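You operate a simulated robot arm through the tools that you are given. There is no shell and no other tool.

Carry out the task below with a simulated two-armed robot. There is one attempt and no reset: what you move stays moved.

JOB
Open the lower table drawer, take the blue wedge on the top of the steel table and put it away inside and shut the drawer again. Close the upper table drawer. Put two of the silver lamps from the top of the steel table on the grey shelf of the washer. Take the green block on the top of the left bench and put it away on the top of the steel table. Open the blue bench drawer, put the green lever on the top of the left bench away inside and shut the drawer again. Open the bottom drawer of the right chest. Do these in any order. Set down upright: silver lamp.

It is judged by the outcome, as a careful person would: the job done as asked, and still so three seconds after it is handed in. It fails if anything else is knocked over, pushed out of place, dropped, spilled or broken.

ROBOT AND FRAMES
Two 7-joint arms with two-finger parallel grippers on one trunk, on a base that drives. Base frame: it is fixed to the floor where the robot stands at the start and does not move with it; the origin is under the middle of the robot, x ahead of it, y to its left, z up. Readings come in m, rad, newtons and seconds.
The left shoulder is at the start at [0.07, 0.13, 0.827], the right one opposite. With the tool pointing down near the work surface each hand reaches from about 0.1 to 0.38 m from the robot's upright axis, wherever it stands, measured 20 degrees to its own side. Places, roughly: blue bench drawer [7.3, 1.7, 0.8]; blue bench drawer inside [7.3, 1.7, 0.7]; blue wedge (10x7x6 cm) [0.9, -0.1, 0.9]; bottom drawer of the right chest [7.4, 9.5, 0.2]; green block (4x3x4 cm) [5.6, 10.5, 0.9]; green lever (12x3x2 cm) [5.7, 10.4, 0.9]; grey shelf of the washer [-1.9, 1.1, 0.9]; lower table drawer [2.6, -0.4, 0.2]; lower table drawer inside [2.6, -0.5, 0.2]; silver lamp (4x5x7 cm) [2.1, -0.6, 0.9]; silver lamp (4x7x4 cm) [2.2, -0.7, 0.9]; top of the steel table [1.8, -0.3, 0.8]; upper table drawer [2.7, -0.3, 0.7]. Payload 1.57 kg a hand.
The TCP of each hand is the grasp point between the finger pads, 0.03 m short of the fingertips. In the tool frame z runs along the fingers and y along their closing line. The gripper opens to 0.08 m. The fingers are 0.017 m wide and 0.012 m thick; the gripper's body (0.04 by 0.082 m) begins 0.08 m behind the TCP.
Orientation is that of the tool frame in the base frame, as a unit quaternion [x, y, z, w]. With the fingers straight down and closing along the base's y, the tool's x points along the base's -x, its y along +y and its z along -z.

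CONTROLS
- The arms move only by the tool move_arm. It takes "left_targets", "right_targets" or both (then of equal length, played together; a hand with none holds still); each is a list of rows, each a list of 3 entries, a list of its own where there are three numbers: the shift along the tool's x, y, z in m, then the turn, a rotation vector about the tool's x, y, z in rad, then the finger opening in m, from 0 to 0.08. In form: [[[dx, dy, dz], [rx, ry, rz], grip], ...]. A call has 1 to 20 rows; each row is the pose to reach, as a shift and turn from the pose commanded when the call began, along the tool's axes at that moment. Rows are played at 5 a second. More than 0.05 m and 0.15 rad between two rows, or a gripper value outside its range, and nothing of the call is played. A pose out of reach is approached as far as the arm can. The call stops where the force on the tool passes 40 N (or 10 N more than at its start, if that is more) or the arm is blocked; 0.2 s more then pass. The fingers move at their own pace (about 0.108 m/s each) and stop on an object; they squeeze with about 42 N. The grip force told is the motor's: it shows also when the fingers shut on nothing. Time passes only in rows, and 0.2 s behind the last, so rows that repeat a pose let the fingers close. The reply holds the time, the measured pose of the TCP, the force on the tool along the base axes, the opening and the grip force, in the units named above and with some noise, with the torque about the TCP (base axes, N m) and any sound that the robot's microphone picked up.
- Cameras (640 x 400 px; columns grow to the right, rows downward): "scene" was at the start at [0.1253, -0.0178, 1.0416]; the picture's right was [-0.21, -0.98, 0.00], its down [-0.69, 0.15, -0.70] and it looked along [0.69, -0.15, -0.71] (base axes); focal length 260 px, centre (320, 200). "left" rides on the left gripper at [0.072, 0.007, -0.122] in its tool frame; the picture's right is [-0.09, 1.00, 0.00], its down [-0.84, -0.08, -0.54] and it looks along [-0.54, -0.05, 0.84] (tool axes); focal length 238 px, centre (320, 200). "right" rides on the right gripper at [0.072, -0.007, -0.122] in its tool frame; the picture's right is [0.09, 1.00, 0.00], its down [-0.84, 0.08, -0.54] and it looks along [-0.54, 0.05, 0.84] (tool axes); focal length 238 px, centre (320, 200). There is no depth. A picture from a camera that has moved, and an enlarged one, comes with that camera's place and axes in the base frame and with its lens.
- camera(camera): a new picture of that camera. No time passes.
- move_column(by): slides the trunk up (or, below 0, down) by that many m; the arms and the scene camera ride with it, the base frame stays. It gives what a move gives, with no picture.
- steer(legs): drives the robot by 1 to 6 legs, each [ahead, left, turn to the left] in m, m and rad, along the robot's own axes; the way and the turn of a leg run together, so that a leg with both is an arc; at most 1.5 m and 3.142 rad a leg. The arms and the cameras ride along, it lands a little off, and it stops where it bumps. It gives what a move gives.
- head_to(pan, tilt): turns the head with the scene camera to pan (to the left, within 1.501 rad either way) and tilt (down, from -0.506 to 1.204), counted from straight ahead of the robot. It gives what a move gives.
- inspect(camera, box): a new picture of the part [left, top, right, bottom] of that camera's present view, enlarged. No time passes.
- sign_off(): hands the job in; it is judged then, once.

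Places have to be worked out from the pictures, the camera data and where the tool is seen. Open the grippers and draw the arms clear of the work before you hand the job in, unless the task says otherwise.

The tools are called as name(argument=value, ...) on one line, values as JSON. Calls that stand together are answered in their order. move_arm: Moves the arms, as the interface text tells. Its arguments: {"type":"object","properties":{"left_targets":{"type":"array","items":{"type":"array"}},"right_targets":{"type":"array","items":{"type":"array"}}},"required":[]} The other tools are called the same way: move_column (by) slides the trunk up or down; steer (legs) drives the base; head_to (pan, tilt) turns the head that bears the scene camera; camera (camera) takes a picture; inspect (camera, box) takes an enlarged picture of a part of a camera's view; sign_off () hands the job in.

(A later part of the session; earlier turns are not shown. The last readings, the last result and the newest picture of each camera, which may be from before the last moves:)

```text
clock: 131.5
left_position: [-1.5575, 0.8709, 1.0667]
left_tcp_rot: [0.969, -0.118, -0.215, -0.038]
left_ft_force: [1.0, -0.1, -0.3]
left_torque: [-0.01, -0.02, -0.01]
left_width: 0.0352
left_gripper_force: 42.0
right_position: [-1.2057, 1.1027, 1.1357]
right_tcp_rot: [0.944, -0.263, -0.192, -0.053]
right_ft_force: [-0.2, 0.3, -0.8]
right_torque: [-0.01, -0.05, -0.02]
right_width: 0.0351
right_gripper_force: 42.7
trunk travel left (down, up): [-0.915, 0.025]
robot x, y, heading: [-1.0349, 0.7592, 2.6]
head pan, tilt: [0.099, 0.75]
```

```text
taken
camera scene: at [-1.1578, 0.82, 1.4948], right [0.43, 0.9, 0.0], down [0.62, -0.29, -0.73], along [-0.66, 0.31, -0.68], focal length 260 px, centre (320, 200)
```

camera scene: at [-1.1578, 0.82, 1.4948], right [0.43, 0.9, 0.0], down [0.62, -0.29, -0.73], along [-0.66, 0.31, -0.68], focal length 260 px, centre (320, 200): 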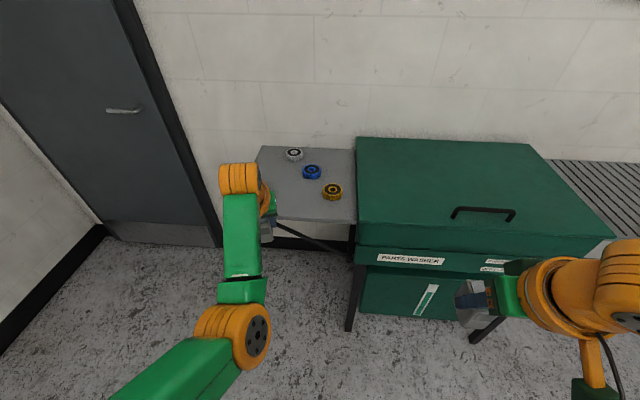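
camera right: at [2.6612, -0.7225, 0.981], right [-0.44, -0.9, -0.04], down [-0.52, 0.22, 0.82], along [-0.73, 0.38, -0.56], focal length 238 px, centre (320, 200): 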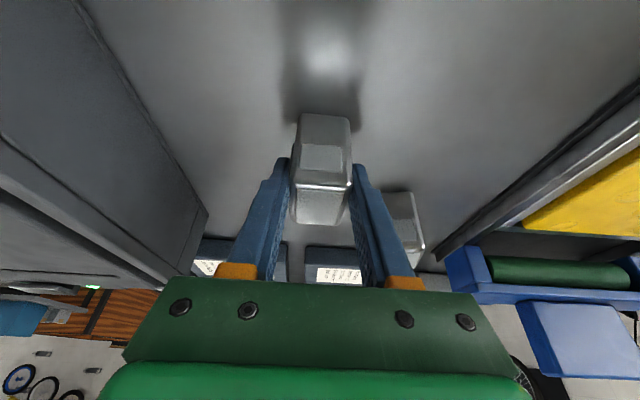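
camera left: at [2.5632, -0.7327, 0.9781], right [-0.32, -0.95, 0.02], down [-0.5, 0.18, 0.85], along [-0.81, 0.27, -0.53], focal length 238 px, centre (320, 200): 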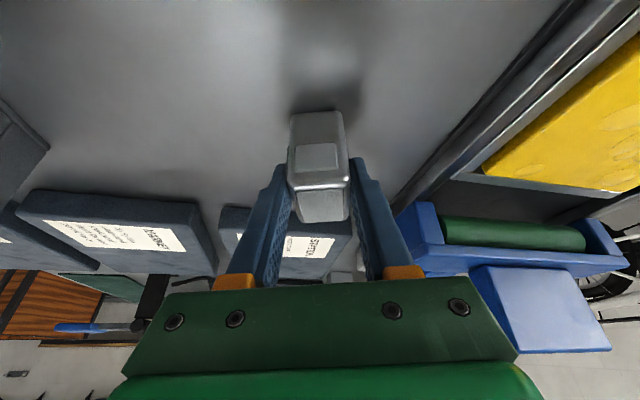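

camera(camera="left")

inspect(camera="scene", box=[230, 130, 390, 250])

```text
taken
camera left: at [-1.4448, 0.8331, 1.147], right [-0.33, -0.95, 0.02], down [-0.5, 0.19, 0.85], along [-0.81, 0.27, -0.53], focal length 238 px, centre (320, 200)
```

left: 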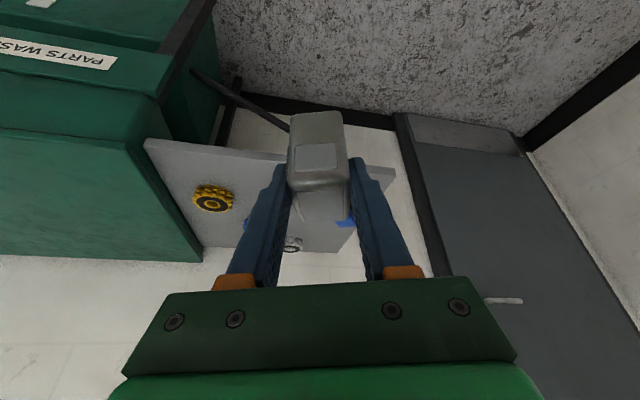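

```text
3.33 times, centred on (310, 190) of scene
camera zoom: at [-1.1578, 0.82, 1.4948], right [0.43, 0.9, 0.0], down [0.62, -0.29, -0.73], along [-0.66, 0.31, -0.68], focal length 868 px, centre (353, 233)
```

zoom: 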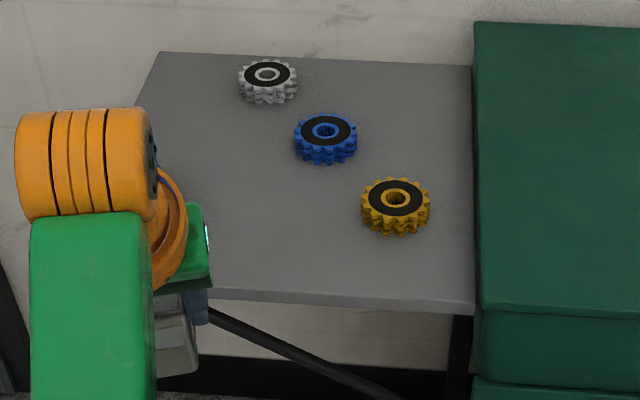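

Triangulated shelf height is z≈0.885. Driving 0.25 m ahead puts the left-held lamp right above the free spot L1 (front-left of middle), so I do that.

steer(legs=[[0.249, 0.025, 0.0]])

camera(camera="scene")

camera(camera="left")

```text
clock: 133.3
left_position: [-1.7787, 0.9765, 1.068]
left_tcp_rot: [0.968, -0.118, -0.217, -0.037]
left_ft_force: [0.8, -0.3, -0.7]
left_torque: [-0.04, 0.03, 0.01]
left_width: 0.035
left_gripper_force: 42.0
right_position: [-1.4268, 1.2076, 1.1369]
right_tcp_rot: [0.944, -0.263, -0.192, -0.053]
right_ft_force: [0.8, 0.8, -1.3]
right_torque: [0.01, 0.02, -0.01]
right_width: 0.0352
right_gripper_force: 41.7
trunk travel left (down, up): [-0.915, 0.025]
robot x, y, heading: [-1.2592, 0.8631, 2.599]
head pan, tilt: [0.099, 0.75]
```

```text
taken
camera scene: at [-1.3784, 0.9248, 1.4951], right [0.43, 0.9, 0.0], down [0.61, -0.29, -0.73], along [-0.66, 0.31, -0.68], focal length 260 px, centre (320, 200)
```

scene: 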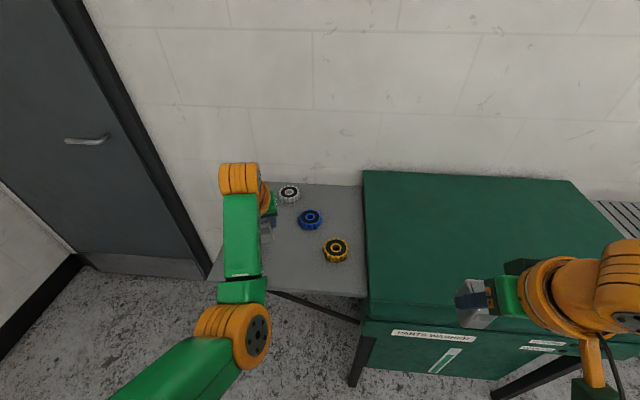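

```text
taken
camera left: at [-1.6664, 0.9383, 1.1482], right [-0.33, -0.95, 0.02], down [-0.49, 0.18, 0.85], along [-0.81, 0.27, -0.53], focal length 238 px, centre (320, 200)
```

left: 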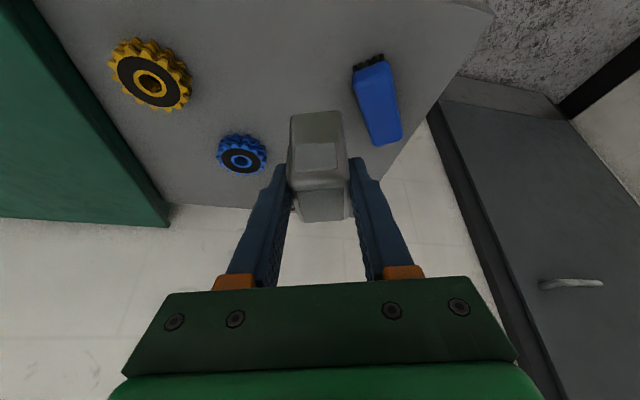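

The lamp hangs right over the free spot between brush and gears. I lower it in steps toward the shelf.

move_arm(left_targets=[[[0.0134, 0, 0.0283], [0, 0, 0], 0.02], [[0.0268, 0, 0.0565], [0, 0, 0], 0.02], [[0.0401, 0, 0.0848], [0, 0, 0], 0.02], [[0.0514, 0, 0.1085], [0, 0, 0], 0.02], [[0.0514, 0, 0.1085], [0, 0, 0], 0.02]])

camera(camera="left")

inspect(camera="scene", box=[200, 170, 380, 310])

```text
clock: 134.5
left_position: [-1.779, 0.9783, 0.9465]
left_tcp_rot: [0.968, -0.117, -0.217, -0.038]
left_ft_force: [-0.8, -0.6, -0.2]
left_torque: [-0.02, 0.03, 0.02]
left_width: 0.0352
left_gripper_force: 42.6
right_position: [-1.4298, 1.2094, 1.1367]
right_tcp_rot: [0.944, -0.263, -0.191, -0.054]
right_ft_force: [-0.4, -0.3, -0.8]
right_torque: [-0.01, 0.02, -0.01]
right_width: 0.0351
right_gripper_force: 41.6
trunk travel left (down, up): [-0.915, 0.025]
robot x, y, heading: [-1.2611, 0.8639, 2.594]
head pan, tilt: [0.099, 0.75]
```

```text
taken
camera left: at [-1.6671, 0.9415, 1.0268], right [-0.33, -0.95, 0.02], down [-0.49, 0.19, 0.85], along [-0.81, 0.27, -0.53], focal length 238 px, centre (320, 200)
```

left: 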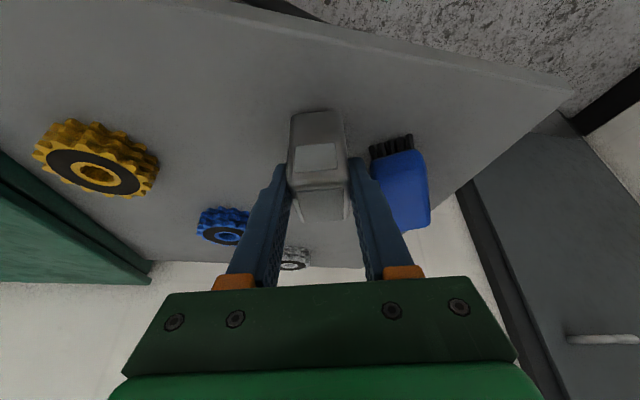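

```text
2.86 times, centred on (290, 240) of scene
camera zoom: at [-1.3816, 0.9263, 1.4948], right [0.43, 0.9, 0.0], down [0.62, -0.29, -0.73], along [-0.66, 0.31, -0.68], focal length 744 px, centre (406, 86)
```

zoom: 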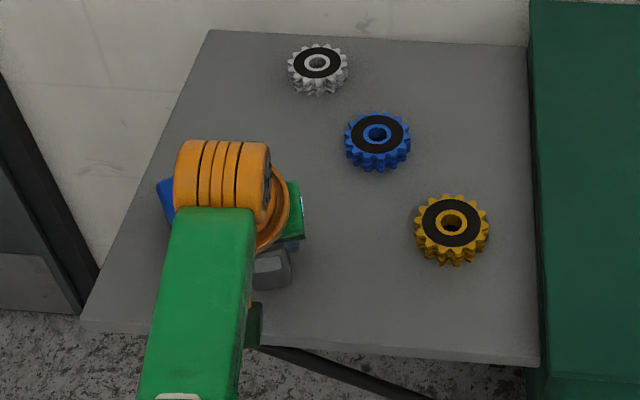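

Clearances look fine. I lower in millimetre steps until contact with the shelf.

move_arm(left_targets=[[[0.0021, 0, 0.0045], [0, 0, 0], 0.02], [[0.0038, 0, 0.0081], [0, 0, 0], 0.02], [[0.0047, 0, 0.0099], [0, 0, 0], 0.02], [[0.0056, 0, 0.0118], [0, 0, 0], 0.02]])

```text
clock: 135.5
left_position: [-1.7769, 0.9783, 0.9372]
left_tcp_rot: [0.968, -0.118, -0.219, -0.038]
left_ft_force: [-6.9, 0.6, 29.1]
left_torque: [-0.51, 0.24, -0.12]
left_width: 0.0356
left_gripper_force: 41.7
right_position: [-1.4252, 1.2078, 1.1382]
right_tcp_rot: [0.944, -0.263, -0.193, -0.053]
right_ft_force: [0.9, 0.7, -0.7]
right_torque: [0.02, 0.02, -0.02]
right_width: 0.0352
right_gripper_force: 41.9
trunk travel left (down, up): [-0.915, 0.025]
robot x, y, heading: [-1.2564, 0.8628, 2.598]
head pan, tilt: [0.099, 0.75]
```

Contact at TCP z≈0.937 (29 N). I relieve the pressure slightly and open the fingers a little.

move_arm(left_targets=[[[-0.0015, 0, -0.0031], [0, 0, 0], 0.02], [[-0.0015, 0, -0.0031], [0, 0, 0], 0.045], [[-0.0015, 0, -0.0031], [0, 0, 0], 0.052], [[-0.0015, 0, -0.0031], [0, 0, 0], 0.052]])

camera(camera="left")

```text
clock: 136.5
left_position: [-1.7791, 0.979, 0.936]
left_tcp_rot: [0.969, -0.119, -0.215, -0.038]
left_ft_force: [0.1, 1.4, 0.3]
left_torque: [-0.01, -0.01, -0.02]
left_width: 0.0521
left_gripper_force: 0.0
right_position: [-1.4297, 1.2091, 1.1363]
right_tcp_rot: [0.944, -0.263, -0.191, -0.053]
right_ft_force: [-0.4, -0.7, -0.9]
right_torque: [-0.01, 0.0, 0.01]
right_width: 0.0353
right_gripper_force: 41.9
trunk travel left (down, up): [-0.915, 0.025]
robot x, y, heading: [-1.257, 0.8612, 2.599]
head pan, tilt: [0.099, 0.75]
```

```text
taken
camera left: at [-1.6678, 0.9419, 1.0171], right [-0.33, -0.95, 0.02], down [-0.5, 0.19, 0.85], along [-0.81, 0.27, -0.53], focal length 238 px, centre (320, 200)
```

left: 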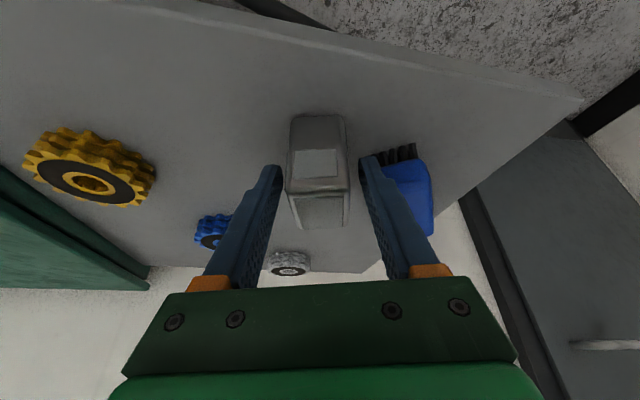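

The lamp stands free on the shelf. I retreat the left hand along its own axis.

move_arm(left_targets=[[[0, 0, -0.03], [0, 0, 0], 0.052], [[0, 0, -0.07], [0, 0, 0], 0.052], [[0, 0, -0.11], [0, 0, 0], 0.052], [[0, 0, -0.15], [0, 0, 0], 0.052]])

camera(camera="left")

camera(camera="scene")

```text
clock: 137.5
left_position: [-1.7187, 0.9601, 1.0729]
left_tcp_rot: [0.968, -0.118, -0.217, -0.037]
left_ft_force: [-0.4, 0.9, 0.3]
left_torque: [0.03, 0.0, 0.03]
left_width: 0.0521
left_gripper_force: 0.1
right_position: [-1.43, 1.2086, 1.1372]
right_tcp_rot: [0.944, -0.263, -0.19, -0.054]
right_ft_force: [0.2, 0.5, 0.7]
right_torque: [-0.02, 0.02, -0.03]
right_width: 0.0353
right_gripper_force: 41.8
trunk travel left (down, up): [-0.915, 0.025]
robot x, y, heading: [-1.262, 0.867, 2.602]
head pan, tilt: [0.099, 0.75]
```

```text
taken
camera left: at [-1.6056, 0.9226, 1.1533], right [-0.33, -0.95, 0.02], down [-0.49, 0.19, 0.85], along [-0.81, 0.27, -0.53], focal length 238 px, centre (320, 200)
```

left: 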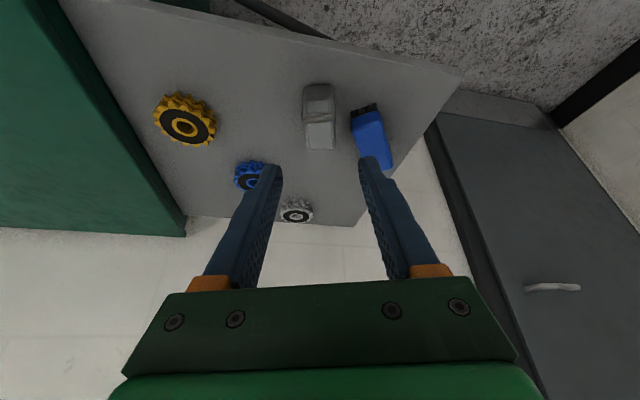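

```text
taken
camera scene: at [-1.3808, 0.9264, 1.4948], right [0.43, 0.9, 0.0], down [0.62, -0.29, -0.73], along [-0.66, 0.31, -0.68], focal length 260 px, centre (320, 200)
```

scene: 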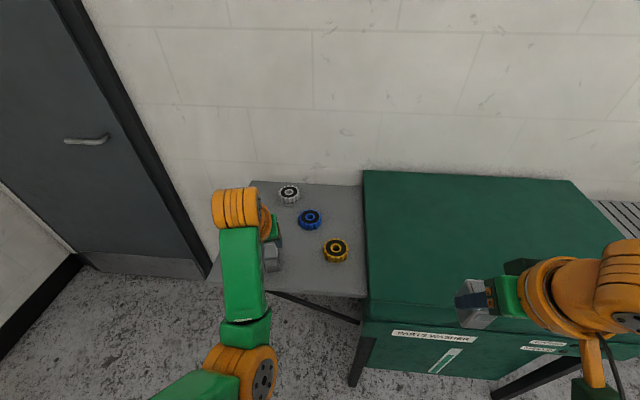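

Lamp 1 stands upright. Now I strafe left so the right hand's lamp faces its spot L2 (to the right of lamp 1, in front of the gears).

steer(legs=[[0.04, 0.22, 0.0]])

head_to(pan=-0.1, tilt=0.85)

camera(camera="scene")

camera(camera="right")

```text
clock: 139.2
left_position: [-1.8637, 0.7941, 1.0729]
left_tcp_rot: [0.968, -0.118, -0.217, -0.036]
left_ft_force: [-0.3, -0.4, -0.3]
left_torque: [-0.03, 0.01, 0.0]
left_width: 0.0521
left_gripper_force: 0.2
right_position: [-1.5754, 1.0436, 1.1364]
right_tcp_rot: [0.944, -0.262, -0.192, -0.051]
right_ft_force: [0.5, 1.2, 0.3]
right_torque: [-0.02, 0.02, 0.0]
right_width: 0.0352
right_gripper_force: 41.9
trunk travel left (down, up): [-0.915, 0.025]
robot x, y, heading: [-1.4058, 0.6954, 2.599]
head pan, tilt: [0.099, 0.75]
```

```text
clock: 139.9
left_position: [-1.8668, 0.7921, 1.0725]
left_tcp_rot: [0.969, -0.118, -0.215, -0.038]
left_ft_force: [-0.2, 0.4, 0.6]
left_torque: [-0.03, -0.03, 0.01]
left_width: 0.0519
left_gripper_force: 0.1
right_position: [-1.5783, 1.0415, 1.1367]
right_tcp_rot: [0.944, -0.263, -0.191, -0.054]
right_ft_force: [-0.6, 0.0, -1.9]
right_torque: [0.01, -0.02, 0.0]
right_width: 0.0353
right_gripper_force: 41.9
trunk travel left (down, up): [-0.915, 0.025]
robot x, y, heading: [-1.4064, 0.6967, 2.596]
head pan, tilt: [-0.099, 0.85]
```

```text
taken
camera scene: at [-1.5167, 0.7696, 1.4868], right [0.6, 0.8, 0.0], down [0.6, -0.45, -0.66], along [-0.53, 0.4, -0.75], focal length 260 px, centre (320, 200)
```

scene: 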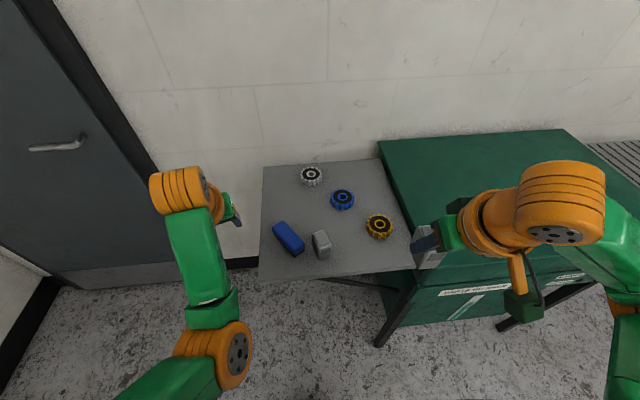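

```text
taken
camera right: at [-1.4756, 0.989, 1.2209], right [-0.44, -0.9, -0.04], down [-0.52, 0.22, 0.82], along [-0.73, 0.38, -0.56], focal length 238 px, centre (320, 200)
```

right: 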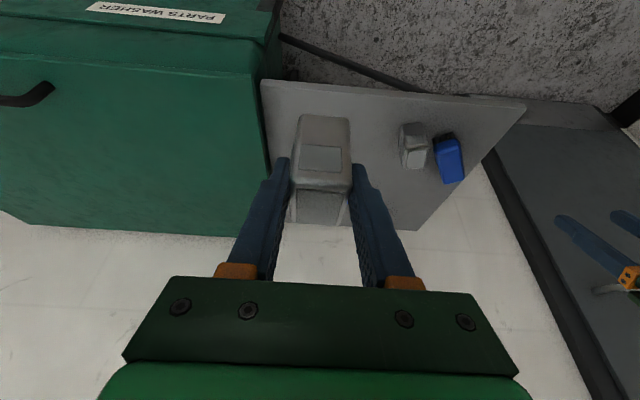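

L2 at ≈[-1.740,1.045] is free. I move the right hand above it, then lower to just above the shelf.

move_arm(right_targets=[[[-0.0258, 0.0162, 0.0109], [0, 0, 0], 0.02], [[-0.0516, 0.0324, 0.0218], [0, 0, 0], 0.02], [[-0.0774, 0.0486, 0.0327], [0, 0, 0], 0.02], [[-0.1032, 0.0648, 0.0436], [0, 0, 0], 0.02], [[-0.129, 0.081, 0.0545], [0, 0, 0], 0.02], [[-0.129, 0.081, 0.0545], [0, 0, 0], 0.02]])

camera(camera="right")

camera(camera="scene")

```text
clock: 141.3
left_position: [-1.8658, 0.7915, 1.0726]
left_tcp_rot: [0.968, -0.119, -0.216, -0.038]
left_ft_force: [-0.2, -1.2, -0.5]
left_torque: [0.02, 0.0, -0.02]
left_width: 0.0522
left_gripper_force: 0.0
right_position: [-1.7382, 1.044, 1.1345]
right_tcp_rot: [0.944, -0.264, -0.191, -0.053]
right_ft_force: [0.1, 0.1, -1.3]
right_torque: [0.01, -0.04, 0.01]
right_width: 0.0353
right_gripper_force: 42.2
trunk travel left (down, up): [-0.915, 0.025]
robot x, y, heading: [-1.4064, 0.6979, 2.598]
head pan, tilt: [-0.099, 0.85]
```

```text
taken
camera right: at [-1.6368, 0.9912, 1.22], right [-0.44, -0.9, -0.04], down [-0.52, 0.22, 0.82], along [-0.73, 0.38, -0.56], focal length 238 px, centre (320, 200)
```

right: 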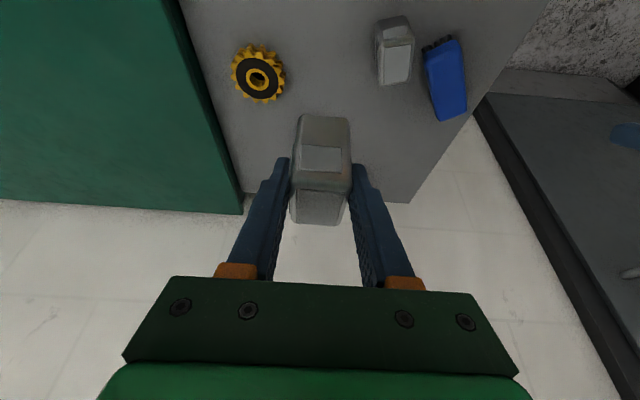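

```text
taken
camera scene: at [-1.5166, 0.7694, 1.4868], right [0.6, 0.8, 0.0], down [0.6, -0.45, -0.66], along [-0.53, 0.4, -0.75], focal length 260 px, centre (320, 200)
```

scene: 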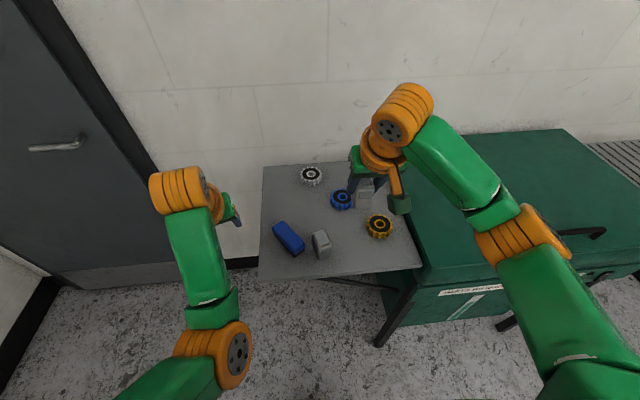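

move_arm(right_targets=[[[0.0123, 0, 0.0292], [0, 0, 0], 0.02], [[0.0247, 0, 0.0583], [0, 0, 0], 0.02], [[0.037, 0, 0.0875], [0, 0, 0], 0.02], [[0.0493, 0, 0.1167], [0, 0, 0], 0.02], [[0.0617, 0, 0.1458], [0, 0, 0], 0.02], [[0.0732, 0, 0.1731], [0, 0, 0], 0.02], [[0.0732, 0, 0.1731], [0, 0, 0], 0.02]])

camera(camera="right")

```text
clock: 142.9
left_position: [-1.8657, 0.7925, 1.0725]
left_tcp_rot: [0.969, -0.117, -0.216, -0.038]
left_ft_force: [-0.3, 0.4, 0.1]
left_torque: [0.02, 0.01, 0.0]
left_width: 0.0519
left_gripper_force: 0.0
right_position: [-1.7381, 1.0446, 0.9493]
right_tcp_rot: [0.944, -0.262, -0.192, -0.054]
right_ft_force: [-0.1, -0.2, -0.9]
right_torque: [-0.03, -0.03, -0.03]
right_width: 0.0353
right_gripper_force: 41.6
trunk travel left (down, up): [-0.915, 0.025]
robot x, y, heading: [-1.409, 0.6923, 2.6]
head pan, tilt: [-0.099, 0.85]
```

```text
taken
camera right: at [-1.6366, 0.9922, 1.0324], right [-0.44, -0.9, -0.04], down [-0.52, 0.22, 0.82], along [-0.73, 0.38, -0.56], focal length 238 px, centre (320, 200)
```

right: 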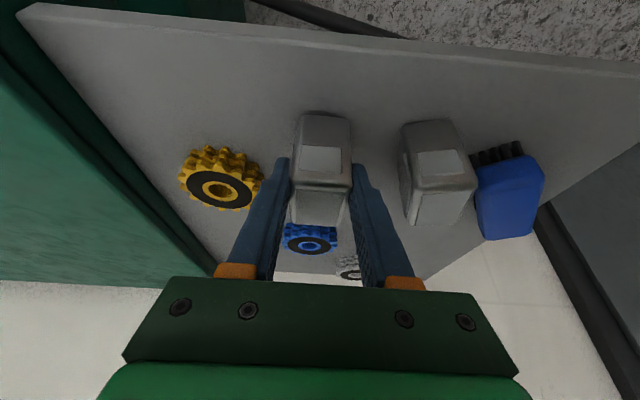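

Good clearance on both sides. I lower in millimetre steps to contact.

move_arm(right_targets=[[[0.0023, 0, 0.0055], [0, 0, 0], 0.02], [[0.0039, 0, 0.0092], [0, 0, 0], 0.02], [[0.0047, 0, 0.011], [0, 0, 0], 0.02], [[0.0055, 0, 0.0129], [0, 0, 0], 0.02], [[0.0059, 0, 0.0138], [0, 0, 0], 0.02]])

```text
clock: 144.2
left_position: [-1.8627, 0.7898, 1.0747]
left_tcp_rot: [0.968, -0.118, -0.217, -0.039]
left_ft_force: [-0.6, 0.4, -0.2]
left_torque: [0.01, -0.02, 0.01]
left_width: 0.0521
left_gripper_force: 0.1
right_position: [-1.7365, 1.042, 0.9358]
right_tcp_rot: [0.944, -0.262, -0.194, -0.053]
right_ft_force: [-3.6, 6.3, 28.8]
right_torque: [0.15, 0.04, 0.02]
right_width: 0.0355
right_gripper_force: 41.9
trunk travel left (down, up): [-0.915, 0.025]
robot x, y, heading: [-1.4059, 0.6981, 2.599]
head pan, tilt: [-0.099, 0.85]
```

Contact (29 N at z≈0.936). I relieve the pressure and release with a small opening.

move_arm(right_targets=[[[-0.0015, 0, -0.0031], [0, 0, 0], 0.02], [[-0.0015, 0, -0.0031], [0, 0, 0], 0.045], [[-0.0015, 0, -0.0031], [0, 0, 0], 0.052], [[-0.0015, 0, -0.0031], [0, 0, 0], 0.052]])

move_arm(right_targets=[[[0, 0, -0.03], [0, 0, 0], 0.052], [[0, 0, -0.07], [0, 0, 0], 0.052], [[0, 0, -0.11], [0, 0, 0], 0.052], [[0, 0, -0.15], [0, 0, 0], 0.052], [[0, 0, -0.18], [0, 0, 0], 0.052]])

camera(camera="right")

inspect(camera="scene", box=[240, 140, 440, 290])

```text
clock: 145.2
left_position: [-1.8663, 0.7919, 1.0727]
left_tcp_rot: [0.969, -0.118, -0.216, -0.038]
left_ft_force: [-0.7, -0.9, 0.4]
left_torque: [-0.02, 0.0, 0.01]
left_width: 0.052
left_gripper_force: 0.0
right_position: [-1.7382, 1.0443, 0.9369]
right_tcp_rot: [0.944, -0.263, -0.191, -0.052]
right_ft_force: [-0.7, -0.2, -0.1]
right_torque: [0.0, 0.03, -0.03]
right_width: 0.0521
right_gripper_force: 0.0
trunk travel left (down, up): [-0.915, 0.025]
robot x, y, heading: [-1.412, 0.6959, 2.598]
head pan, tilt: [-0.099, 0.85]
```

```text
clock: 146.3
left_position: [-1.866, 0.7928, 1.0734]
left_tcp_rot: [0.968, -0.119, -0.216, -0.038]
left_ft_force: [0.2, 0.2, -0.4]
left_torque: [-0.01, 0.01, -0.03]
left_width: 0.052
left_gripper_force: 0.0
right_position: [-1.679, 1.0079, 1.1031]
right_tcp_rot: [0.944, -0.263, -0.192, -0.053]
right_ft_force: [0.9, -0.5, -0.9]
right_torque: [-0.03, 0.02, -0.01]
right_width: 0.052
right_gripper_force: 0.0
trunk travel left (down, up): [-0.915, 0.025]
robot x, y, heading: [-1.4046, 0.6975, 2.599]
head pan, tilt: [-0.099, 0.85]
```

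```text
taken
camera right: at [-1.5768, 0.9556, 1.1872], right [-0.44, -0.9, -0.04], down [-0.52, 0.22, 0.82], along [-0.73, 0.38, -0.56], focal length 238 px, centre (320, 200)
```

right: 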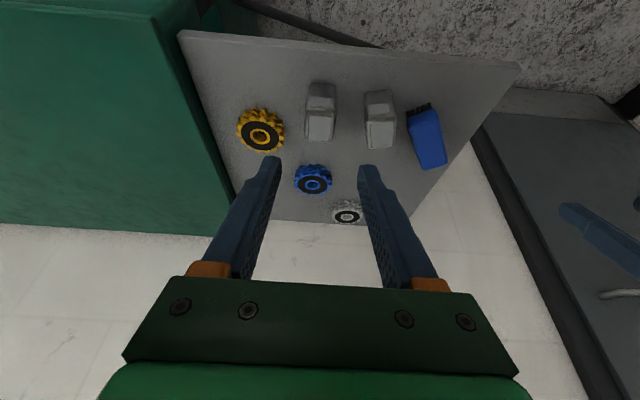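

```text
2.67 times, centred on (340, 215) of scene
camera zoom: at [-1.5161, 0.7694, 1.4868], right [0.6, 0.8, 0.0], down [0.6, -0.45, -0.66], along [-0.53, 0.4, -0.75], focal length 695 px, centre (267, 160)
```

zoom: 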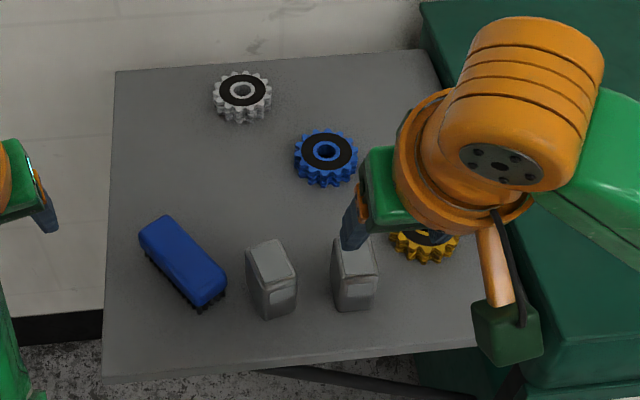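

Both lamps stand upright on the grey shelf and nothing else moved. Next is the blue wedge: I back off, turn around and drive to the near end of the steel table.

steer(legs=[[-0.4, 0, 0], [0, 0, -3.14], [1.2, 0.298, 0]])

head_to(pan=0.0, tilt=0.6)

camera(camera="scene")

```text
clock: 162.1
left_position: [0.5762, 0.0285, 1.073]
left_tcp_rot: [0.116, 0.969, -0.037, 0.216]
left_ft_force: [0.3, 0.3, -0.3]
left_torque: [0.02, 0.03, -0.01]
left_width: 0.0518
left_gripper_force: 0.1
right_position: [0.3895, -0.1872, 1.1025]
right_tcp_rot: [0.261, 0.945, -0.053, 0.192]
right_ft_force: [0.2, 0.0, 0.4]
right_torque: [0.02, -0.01, -0.01]
right_width: 0.0521
right_gripper_force: 0.1
trunk travel left (down, up): [-0.915, 0.025]
robot x, y, heading: [0.118, 0.1211, -0.537]
head pan, tilt: [-0.099, 0.85]
```

```text
clock: 162.8
left_position: [0.5758, 0.0287, 1.072]
left_tcp_rot: [0.117, 0.969, -0.037, 0.216]
left_ft_force: [0.3, 0.6, -0.2]
left_torque: [0.02, -0.03, 0.02]
left_width: 0.0522
left_gripper_force: 0.0
right_position: [0.3892, -0.1884, 1.1026]
right_tcp_rot: [0.261, 0.945, -0.053, 0.191]
right_ft_force: [0.1, -0.2, -0.3]
right_torque: [0.02, 0.03, 0.03]
right_width: 0.0522
right_gripper_force: 0.0
trunk travel left (down, up): [-0.915, 0.025]
robot x, y, heading: [0.1178, 0.1194, -0.538]
head pan, tilt: [0.0, 0.6]
```

```text
taken
camera scene: at [0.2318, 0.0499, 1.5076], right [-0.51, -0.86, 0.0], down [-0.49, 0.29, -0.82], along [0.71, -0.42, -0.57], focal length 260 px, centre (320, 200)
```

scene: 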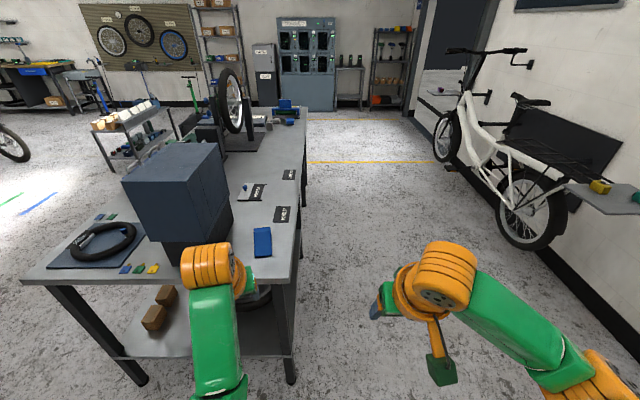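

inspect(camera="scene", box=[220, 170, 320, 290])

camera(camera="left")

```text
3.33 times, centred on (270, 230) of scene
camera zoom: at [0.2318, 0.0499, 1.5076], right [-0.51, -0.86, 0.0], down [-0.49, 0.29, -0.82], along [0.71, -0.42, -0.57], focal length 868 px, centre (487, 100)
```

zoom: 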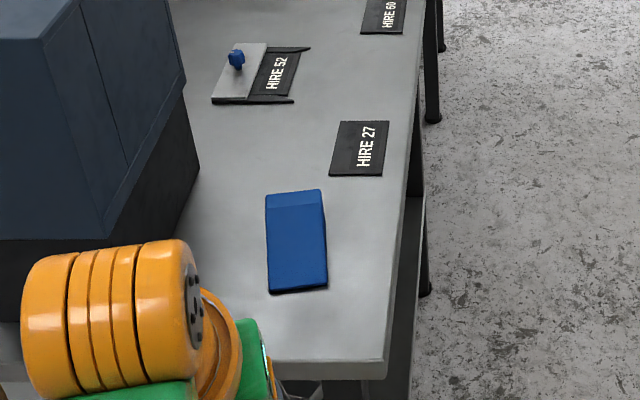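

```text
taken
camera left: at [0.4656, 0.0646, 1.1528], right [0.32, 0.95, 0.02], down [0.5, -0.18, 0.85], along [0.81, -0.27, -0.53], focal length 238 px, centre (320, 200)
```

left: 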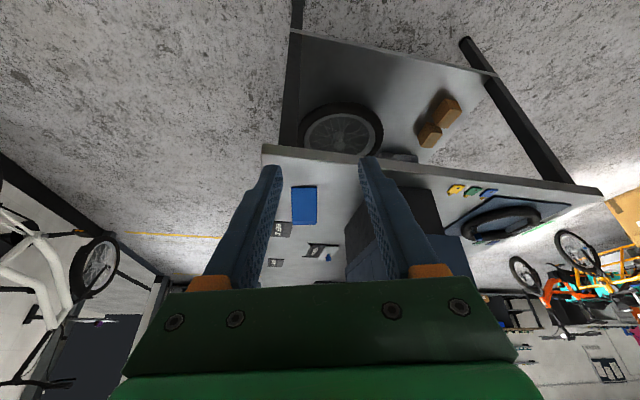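

The wedge's long side runs along the table with its high end away from me; it's about 6–6.5 cm wide, so I can grip it across. I drive closer so the left hand comes over it.

steer(legs=[[0.36, 0.044, 0.0]])

head_to(pan=0.2, tilt=0.95)

camera(camera="scene")

camera(camera="left")

```text
clock: 165.2
left_position: [0.9069, -0.12, 1.0743]
left_tcp_rot: [0.117, 0.968, -0.038, 0.216]
left_ft_force: [1.2, 0.0, -1.0]
left_torque: [-0.03, 0.0, 0.02]
left_width: 0.052
left_gripper_force: 0.0
right_position: [0.72, -0.3368, 1.1031]
right_tcp_rot: [0.261, 0.945, -0.053, 0.192]
right_ft_force: [-0.2, -0.6, -0.3]
right_torque: [0.01, -0.05, 0.0]
right_width: 0.0522
right_gripper_force: 0.1
trunk travel left (down, up): [-0.915, 0.025]
robot x, y, heading: [0.4497, -0.0259, -0.538]
head pan, tilt: [0.0, 0.6]
```

```text
clock: 166.0
left_position: [0.9098, -0.1209, 1.0727]
left_tcp_rot: [0.117, 0.969, -0.037, 0.215]
left_ft_force: [-0.8, 0.0, -0.7]
left_torque: [0.01, -0.02, 0.0]
left_width: 0.0518
left_gripper_force: 0.0
right_position: [0.724, -0.3376, 1.1017]
right_tcp_rot: [0.262, 0.945, -0.053, 0.191]
right_ft_force: [0.7, -0.3, 0.1]
right_torque: [0.03, 0.02, -0.01]
right_width: 0.0519
right_gripper_force: 0.1
trunk travel left (down, up): [-0.915, 0.025]
robot x, y, heading: [0.4528, -0.0249, -0.539]
head pan, tilt: [0.201, 0.949]
```

```text
taken
camera scene: at [0.5575, -0.0778, 1.4793], right [-0.34, -0.94, 0.0], down [-0.77, 0.27, -0.58], along [0.55, -0.2, -0.81], focal length 260 px, centre (320, 200)
```

scene: 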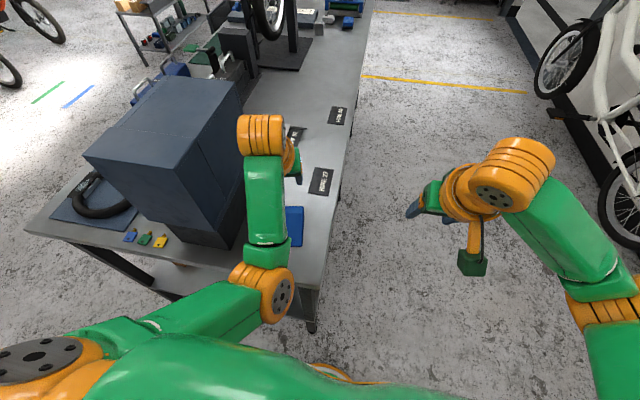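

```text
taken
camera left: at [0.7984, -0.0848, 1.1527], right [0.32, 0.95, 0.02], down [0.5, -0.18, 0.85], along [0.81, -0.27, -0.53], focal length 238 px, centre (320, 200)
```

left: 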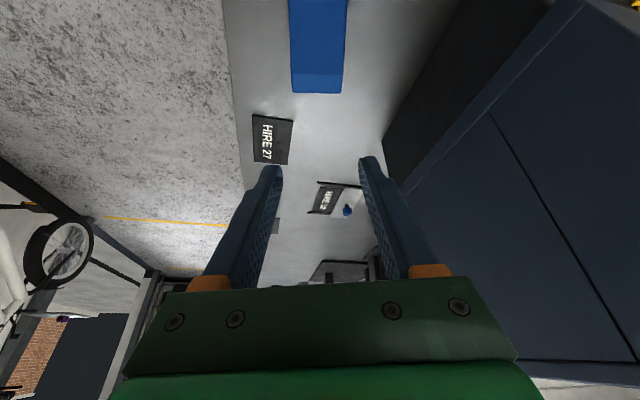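

The wedge is ~5.6–6 cm wide; its full-height strip is near the far edge. I open the left gripper, align yaw and descend partway, then check.

move_arm(left_targets=[[[-0.008, -0.003, 0.004], [0.014, 0, 0.03], 0.08], [[-0.0163, -0.005, 0.0077], [0.0428, 0, 0.0904], 0.08], [[-0.002, -0.005, 0.0379], [0.0428, 0, 0.0904], 0.08], [[0.0123, -0.005, 0.068], [0.0428, 0, 0.0904], 0.08], [[0.0266, -0.005, 0.0982], [0.0428, 0, 0.0904], 0.08], [[0.0266, -0.005, 0.0982], [0.0428, 0, 0.0904], 0.08]])

camera(camera="left")

```text
clock: 167.4
left_position: [0.9237, -0.1321, 0.9738]
left_tcp_rot: [0.166, 0.961, -0.048, 0.215]
left_ft_force: [-0.2, -0.5, -0.4]
left_torque: [-0.03, -0.04, -0.03]
left_width: 0.0801
left_gripper_force: 0.1
right_position: [0.722, -0.3363, 1.1016]
right_tcp_rot: [0.261, 0.945, -0.052, 0.192]
right_ft_force: [-0.1, 0.1, 0.8]
right_torque: [-0.05, -0.01, 0.05]
right_width: 0.0519
right_gripper_force: 0.1
trunk travel left (down, up): [-0.915, 0.025]
robot x, y, heading: [0.4516, -0.029, -0.547]
head pan, tilt: [0.201, 0.949]
```

```text
taken
camera left: at [0.8184, -0.0854, 1.0534], right [0.42, 0.91, 0.02], down [0.47, -0.23, 0.85], along [0.78, -0.35, -0.53], focal length 238 px, centre (320, 200)
```

left: 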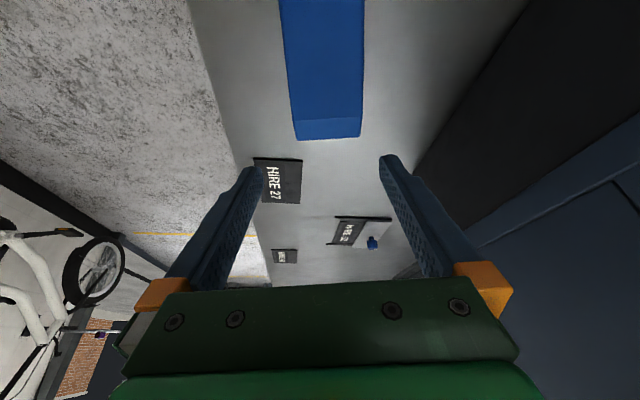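

The wedge is turned ~0.13 rad left of the tool; I correct the yaw and descend to grasp height.

move_arm(left_targets=[[[0.0063, 0.002, -0.003], [-0.0516, 0, -0.1084], 0.08], [[0.0185, 0.002, 0.0226], [-0.0516, 0, -0.1084], 0.08], [[0.0307, 0.002, 0.0481], [-0.0516, 0, -0.1084], 0.08], [[0.0428, 0.002, 0.0737], [-0.0516, 0, -0.1084], 0.08], [[0.0428, 0.002, 0.0737], [-0.0516, 0, -0.1084], 0.08]])

camera(camera="left")

```text
clock: 168.6
left_position: [0.9229, -0.1291, 0.8912]
left_tcp_rot: [0.107, 0.969, -0.035, 0.221]
left_ft_force: [-0.1, -0.7, 0.1]
left_torque: [0.01, -0.03, 0.02]
left_width: 0.0799
left_gripper_force: 0.1
right_position: [0.7225, -0.3384, 1.1035]
right_tcp_rot: [0.261, 0.945, -0.053, 0.191]
right_ft_force: [-0.7, 0.0, 0.2]
right_torque: [0.0, -0.03, -0.01]
right_width: 0.0521
right_gripper_force: 0.1
trunk travel left (down, up): [-0.915, 0.025]
robot x, y, heading: [0.4485, -0.0275, -0.543]
head pan, tilt: [0.201, 0.949]
```

```text
taken
camera left: at [0.8103, -0.0952, 0.9693], right [0.3, 0.95, 0.02], down [0.49, -0.18, 0.85], along [0.82, -0.25, -0.52], focal length 238 px, centre (320, 200)
```

left: 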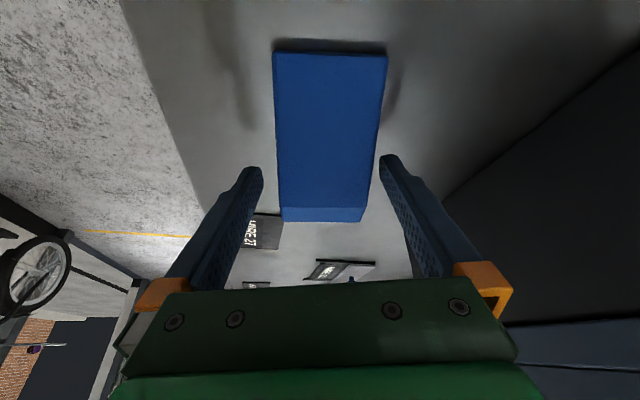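

The wedge lies nicely between the fingers, a few mm off-centre. I shift 4 mm and close.

move_arm(left_targets=[[[0, 0.0045, 0], [0, 0, 0], 0.08], [[0, 0.0045, 0], [0, 0, 0], 0.03], [[0, 0.0045, 0], [0, 0, 0], 0.03], [[0, 0.0045, 0], [0, 0, 0], 0.03], [[0, 0.0045, 0], [0, 0, 0], 0.03]])

camera(camera="left")

```text
clock: 169.8
left_position: [0.9216, -0.1258, 0.8906]
left_tcp_rot: [0.107, 0.969, -0.034, 0.221]
left_ft_force: [8.9, -5.1, 16.5]
left_torque: [-0.79, -0.38, -0.24]
left_width: 0.0621
left_gripper_force: 41.9
right_position: [0.7216, -0.3382, 1.1018]
right_tcp_rot: [0.263, 0.944, -0.053, 0.191]
right_ft_force: [0.1, -0.4, -0.2]
right_torque: [-0.02, -0.01, -0.03]
right_width: 0.052
right_gripper_force: 0.1
trunk travel left (down, up): [-0.915, 0.025]
robot x, y, heading: [0.4506, -0.027, -0.549]
head pan, tilt: [0.201, 0.949]
```

```text
taken
camera left: at [0.8098, -0.0918, 0.9689], right [0.3, 0.95, 0.02], down [0.49, -0.18, 0.85], along [0.82, -0.25, -0.52], focal length 238 px, centre (320, 200)
```

left: 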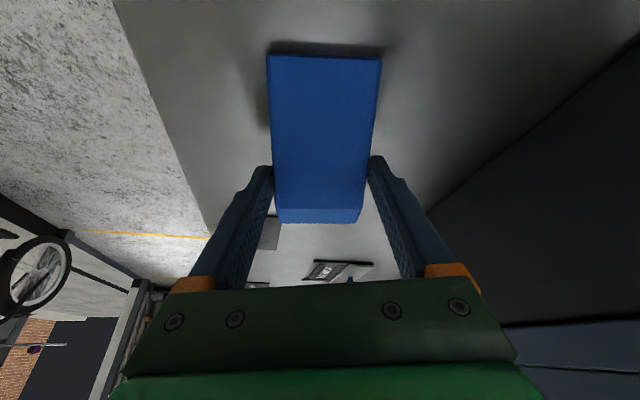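

Gripped (6.2 cm). I lift it straight up slowly.

move_arm(left_targets=[[[-0.0087, 0.0, -0.018], [0, 0, 0], 0.03], [[-0.0217, 0.0, -0.045], [0, 0, 0], 0.03], [[-0.0391, 0.0, -0.081], [0, 0, 0], 0.03], [[-0.0565, 0.0, -0.117], [0, 0, 0], 0.03], [[-0.074, 0.0, -0.153], [0, 0, 0], 0.03]])

camera(camera="left")

```text
clock: 171.0
left_position: [0.9199, -0.1223, 1.0587]
left_tcp_rot: [0.108, 0.97, -0.035, 0.214]
left_ft_force: [0.5, -0.3, -1.6]
left_torque: [0.0, 0.02, 0.01]
left_width: 0.0621
left_gripper_force: 41.5
right_position: [0.7229, -0.3381, 1.1027]
right_tcp_rot: [0.262, 0.944, -0.054, 0.192]
right_ft_force: [-0.2, 0.0, 0.1]
right_torque: [-0.01, 0.02, 0.0]
right_width: 0.052
right_gripper_force: 0.0
trunk travel left (down, up): [-0.915, 0.025]
robot x, y, heading: [0.4485, -0.0259, -0.54]
head pan, tilt: [0.201, 0.949]
```

```text
taken
camera left: at [0.8094, -0.0881, 1.1385], right [0.31, 0.95, 0.02], down [0.5, -0.17, 0.85], along [0.81, -0.25, -0.53], focal length 238 px, centre (320, 200)
```

left: 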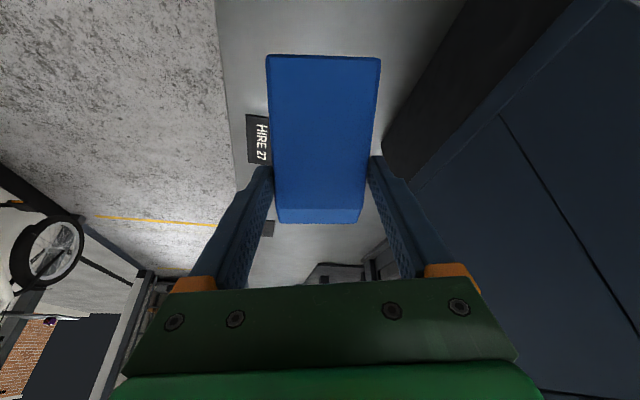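

The wedge is secure. I back away, strafe around to the other long side of the table and look along it before driving on.

steer(legs=[[-0.35, 0, 0], [0, 1.3, 0]])

head_to(pan=0.0, tilt=0.5)

camera(camera="scene")

```text
clock: 179.4
left_position: [1.293, 1.174, 1.057]
left_tcp_rot: [0.11, 0.97, -0.036, 0.215]
left_ft_force: [0.6, 0.6, -2.0]
left_torque: [0.01, 0.01, 0.0]
left_width: 0.0606
left_gripper_force: 42.2
right_position: [1.0935, 0.9587, 1.1026]
right_tcp_rot: [0.263, 0.944, -0.053, 0.191]
right_ft_force: [-0.3, 0.1, -0.4]
right_torque: [-0.02, 0.01, 0.01]
right_width: 0.0519
right_gripper_force: 0.1
trunk travel left (down, up): [-0.915, 0.025]
robot x, y, heading: [0.8218, 1.2739, -0.548]
head pan, tilt: [0.201, 0.949]
```

```text
clock: 180.3
left_position: [1.2936, 1.175, 1.0572]
left_tcp_rot: [0.11, 0.97, -0.036, 0.215]
left_ft_force: [0.7, -0.1, -0.9]
left_torque: [-0.02, 0.05, 0.0]
left_width: 0.0605
left_gripper_force: 41.7
right_position: [1.0941, 0.9584, 1.1015]
right_tcp_rot: [0.263, 0.944, -0.053, 0.191]
right_ft_force: [0.0, 0.1, -0.6]
right_torque: [-0.01, 0.02, -0.01]
right_width: 0.0519
right_gripper_force: 0.0
trunk travel left (down, up): [-0.915, 0.025]
robot x, y, heading: [0.8192, 1.2724, -0.544]
head pan, tilt: [0.0, 0.499]
```

```text
taken
camera scene: at [0.9388, 1.1971, 1.5166], right [-0.52, -0.86, 0.0], down [-0.41, 0.25, -0.88], along [0.75, -0.45, -0.48], focal length 260 px, centre (320, 200)
```

scene: 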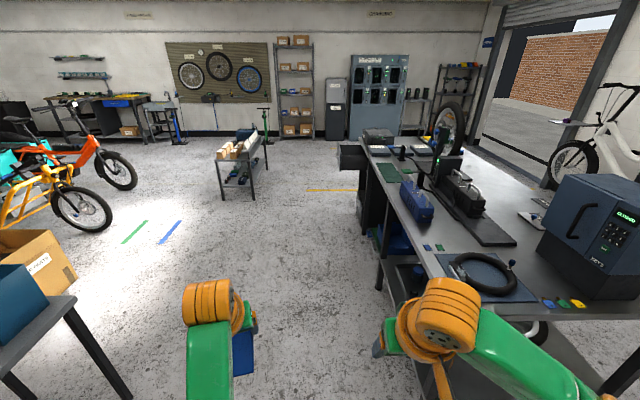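

inspect(camera="scene", box=[300, 120, 480, 320])

camera(camera="left")

```text
2.00 times, centred on (390, 220) of scene
camera zoom: at [0.9388, 1.1971, 1.5166], right [-0.52, -0.86, 0.0], down [-0.41, 0.25, -0.88], along [0.75, -0.45, -0.48], focal length 521 px, centre (180, 160)
```

zoom: 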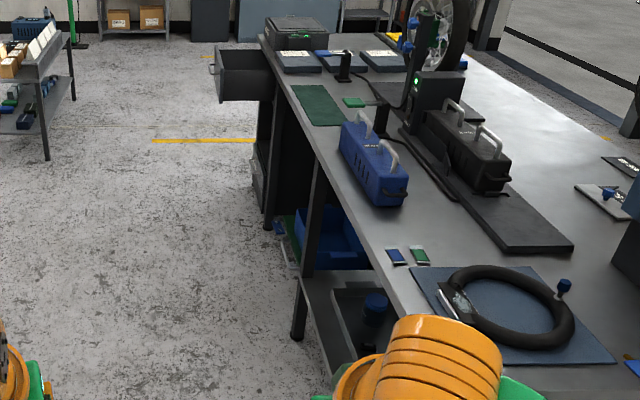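

```text
taken
camera left: at [1.1819, 1.209, 1.1379], right [0.31, 0.95, 0.02], down [0.5, -0.18, 0.85], along [0.81, -0.25, -0.53], focal length 238 px, centre (320, 200)
```

left: 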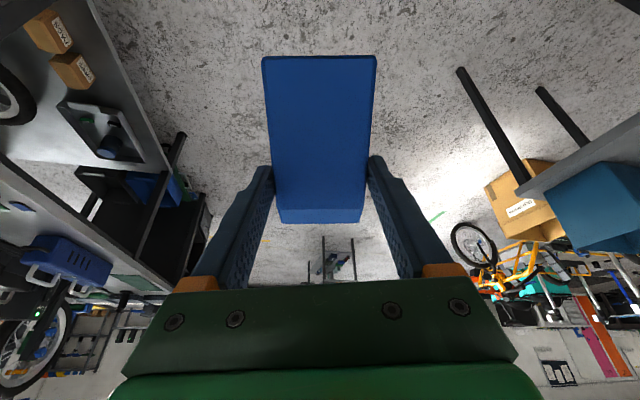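

The way ahead is clear (small table about 0.9 m to my left). I drive alongside the table to the drawers and turn to face them.

steer(legs=[[1.5, 0, 0], [0.87, 0, 0], [0, 0, -1.571]])

head_to(pan=0.0, tilt=0.6)

camera(camera="scene")

```text
clock: 195.8
left_position: [2.7539, -0.4284, 1.0579]
left_tcp_rot: [0.76, 0.613, -0.177, 0.129]
left_ft_force: [-0.7, 0.3, -1.2]
left_torque: [0.0, -0.02, -0.04]
left_width: 0.0596
left_gripper_force: 42.1
right_position: [2.5355, -0.2311, 1.1021]
right_tcp_rot: [0.851, 0.486, -0.172, 0.098]
right_ft_force: [0.2, 0.2, 0.2]
right_torque: [0.02, -0.01, 0.02]
right_width: 0.0519
right_gripper_force: 0.1
trunk travel left (down, up): [-0.915, 0.025]
robot x, y, heading: [2.8432, 0.0422, -2.106]
head pan, tilt: [0.0, 0.499]
```

```text
clock: 196.4
left_position: [2.7523, -0.429, 1.0575]
left_tcp_rot: [0.76, 0.612, -0.176, 0.128]
left_ft_force: [0.1, 1.0, -1.7]
left_torque: [0.03, 0.01, -0.03]
left_width: 0.0597
left_gripper_force: 41.9
right_position: [2.5361, -0.2316, 1.103]
right_tcp_rot: [0.851, 0.486, -0.172, 0.098]
right_ft_force: [0.6, 0.2, -0.4]
right_torque: [-0.03, -0.02, -0.02]
right_width: 0.0519
right_gripper_force: 0.1
trunk travel left (down, up): [-0.915, 0.025]
robot x, y, heading: [2.8412, 0.0453, -2.106]
head pan, tilt: [0.0, 0.6]
```

```text
taken
camera scene: at [2.7696, -0.0765, 1.5076], right [-0.86, 0.51, 0.0], down [0.29, 0.49, -0.82], along [-0.42, -0.71, -0.57], focal length 260 px, centre (320, 200)
```

scene: 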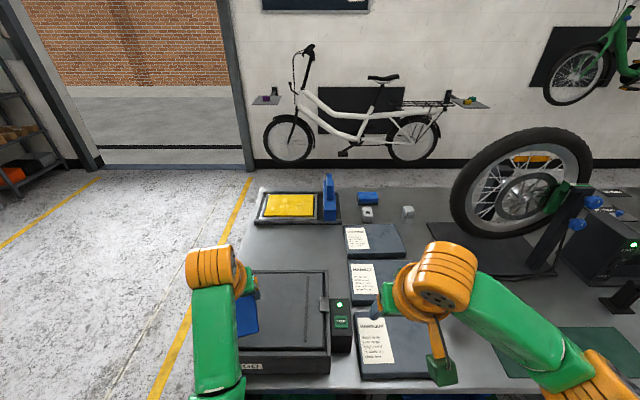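

camera(camera="left")

camera(camera="right")

head_to(pan=0.0, tilt=1.15)

camera(camera="scene")

```text
taken
camera left: at [2.7875, -0.3168, 1.1378], right [0.95, -0.3, 0.02], down [-0.17, -0.5, 0.85], along [-0.24, -0.81, -0.53], focal length 238 px, centre (320, 200)
```

left: 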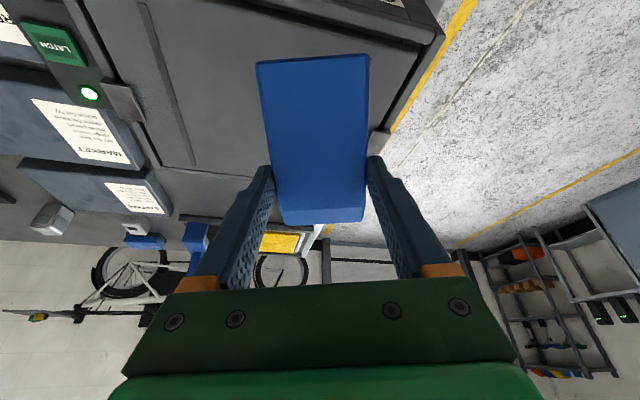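

```text
taken
camera right: at [2.5888, -0.1297, 1.1868], right [0.9, -0.43, -0.04], down [-0.22, -0.52, 0.82], along [-0.38, -0.73, -0.56], focal length 238 px, centre (320, 200)
```

right: 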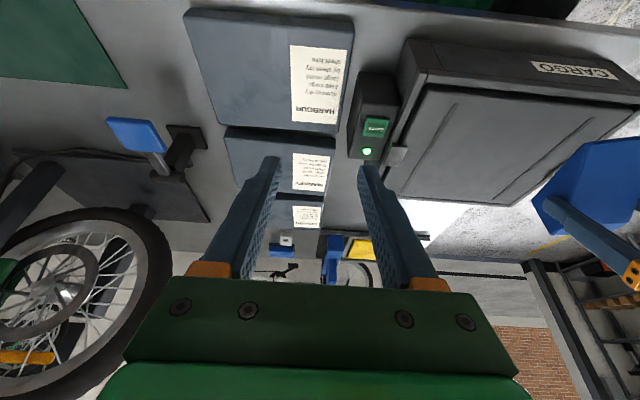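

```text
clock: 197.4
left_position: [2.7528, -0.4287, 1.0567]
left_tcp_rot: [0.76, 0.612, -0.178, 0.127]
left_ft_force: [0.5, 0.0, -1.9]
left_torque: [0.03, -0.04, -0.01]
left_width: 0.0593
left_gripper_force: 42.2
right_position: [2.5355, -0.2317, 1.1018]
right_tcp_rot: [0.851, 0.486, -0.172, 0.098]
right_ft_force: [0.3, 0.1, -1.2]
right_torque: [-0.01, -0.01, 0.03]
right_width: 0.0519
right_gripper_force: 0.0
trunk travel left (down, up): [-0.915, 0.025]
robot x, y, heading: [2.8445, 0.0452, -2.108]
head pan, tilt: [0.0, 1.15]
```

```text
taken
camera scene: at [2.7842, -0.0517, 1.4659], right [-0.86, 0.51, 0.0], down [0.46, 0.79, -0.41], along [-0.21, -0.35, -0.91], focal length 260 px, centre (320, 200)
```

scene: 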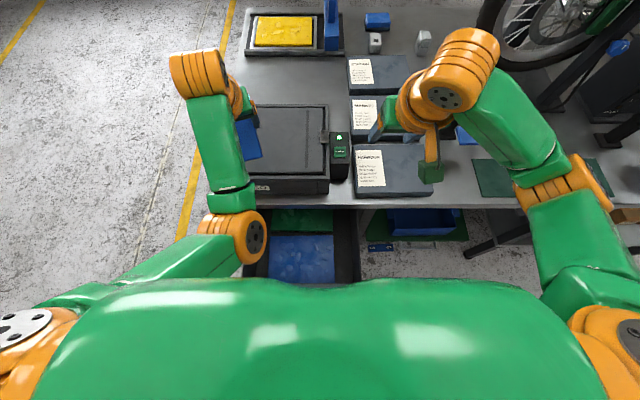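

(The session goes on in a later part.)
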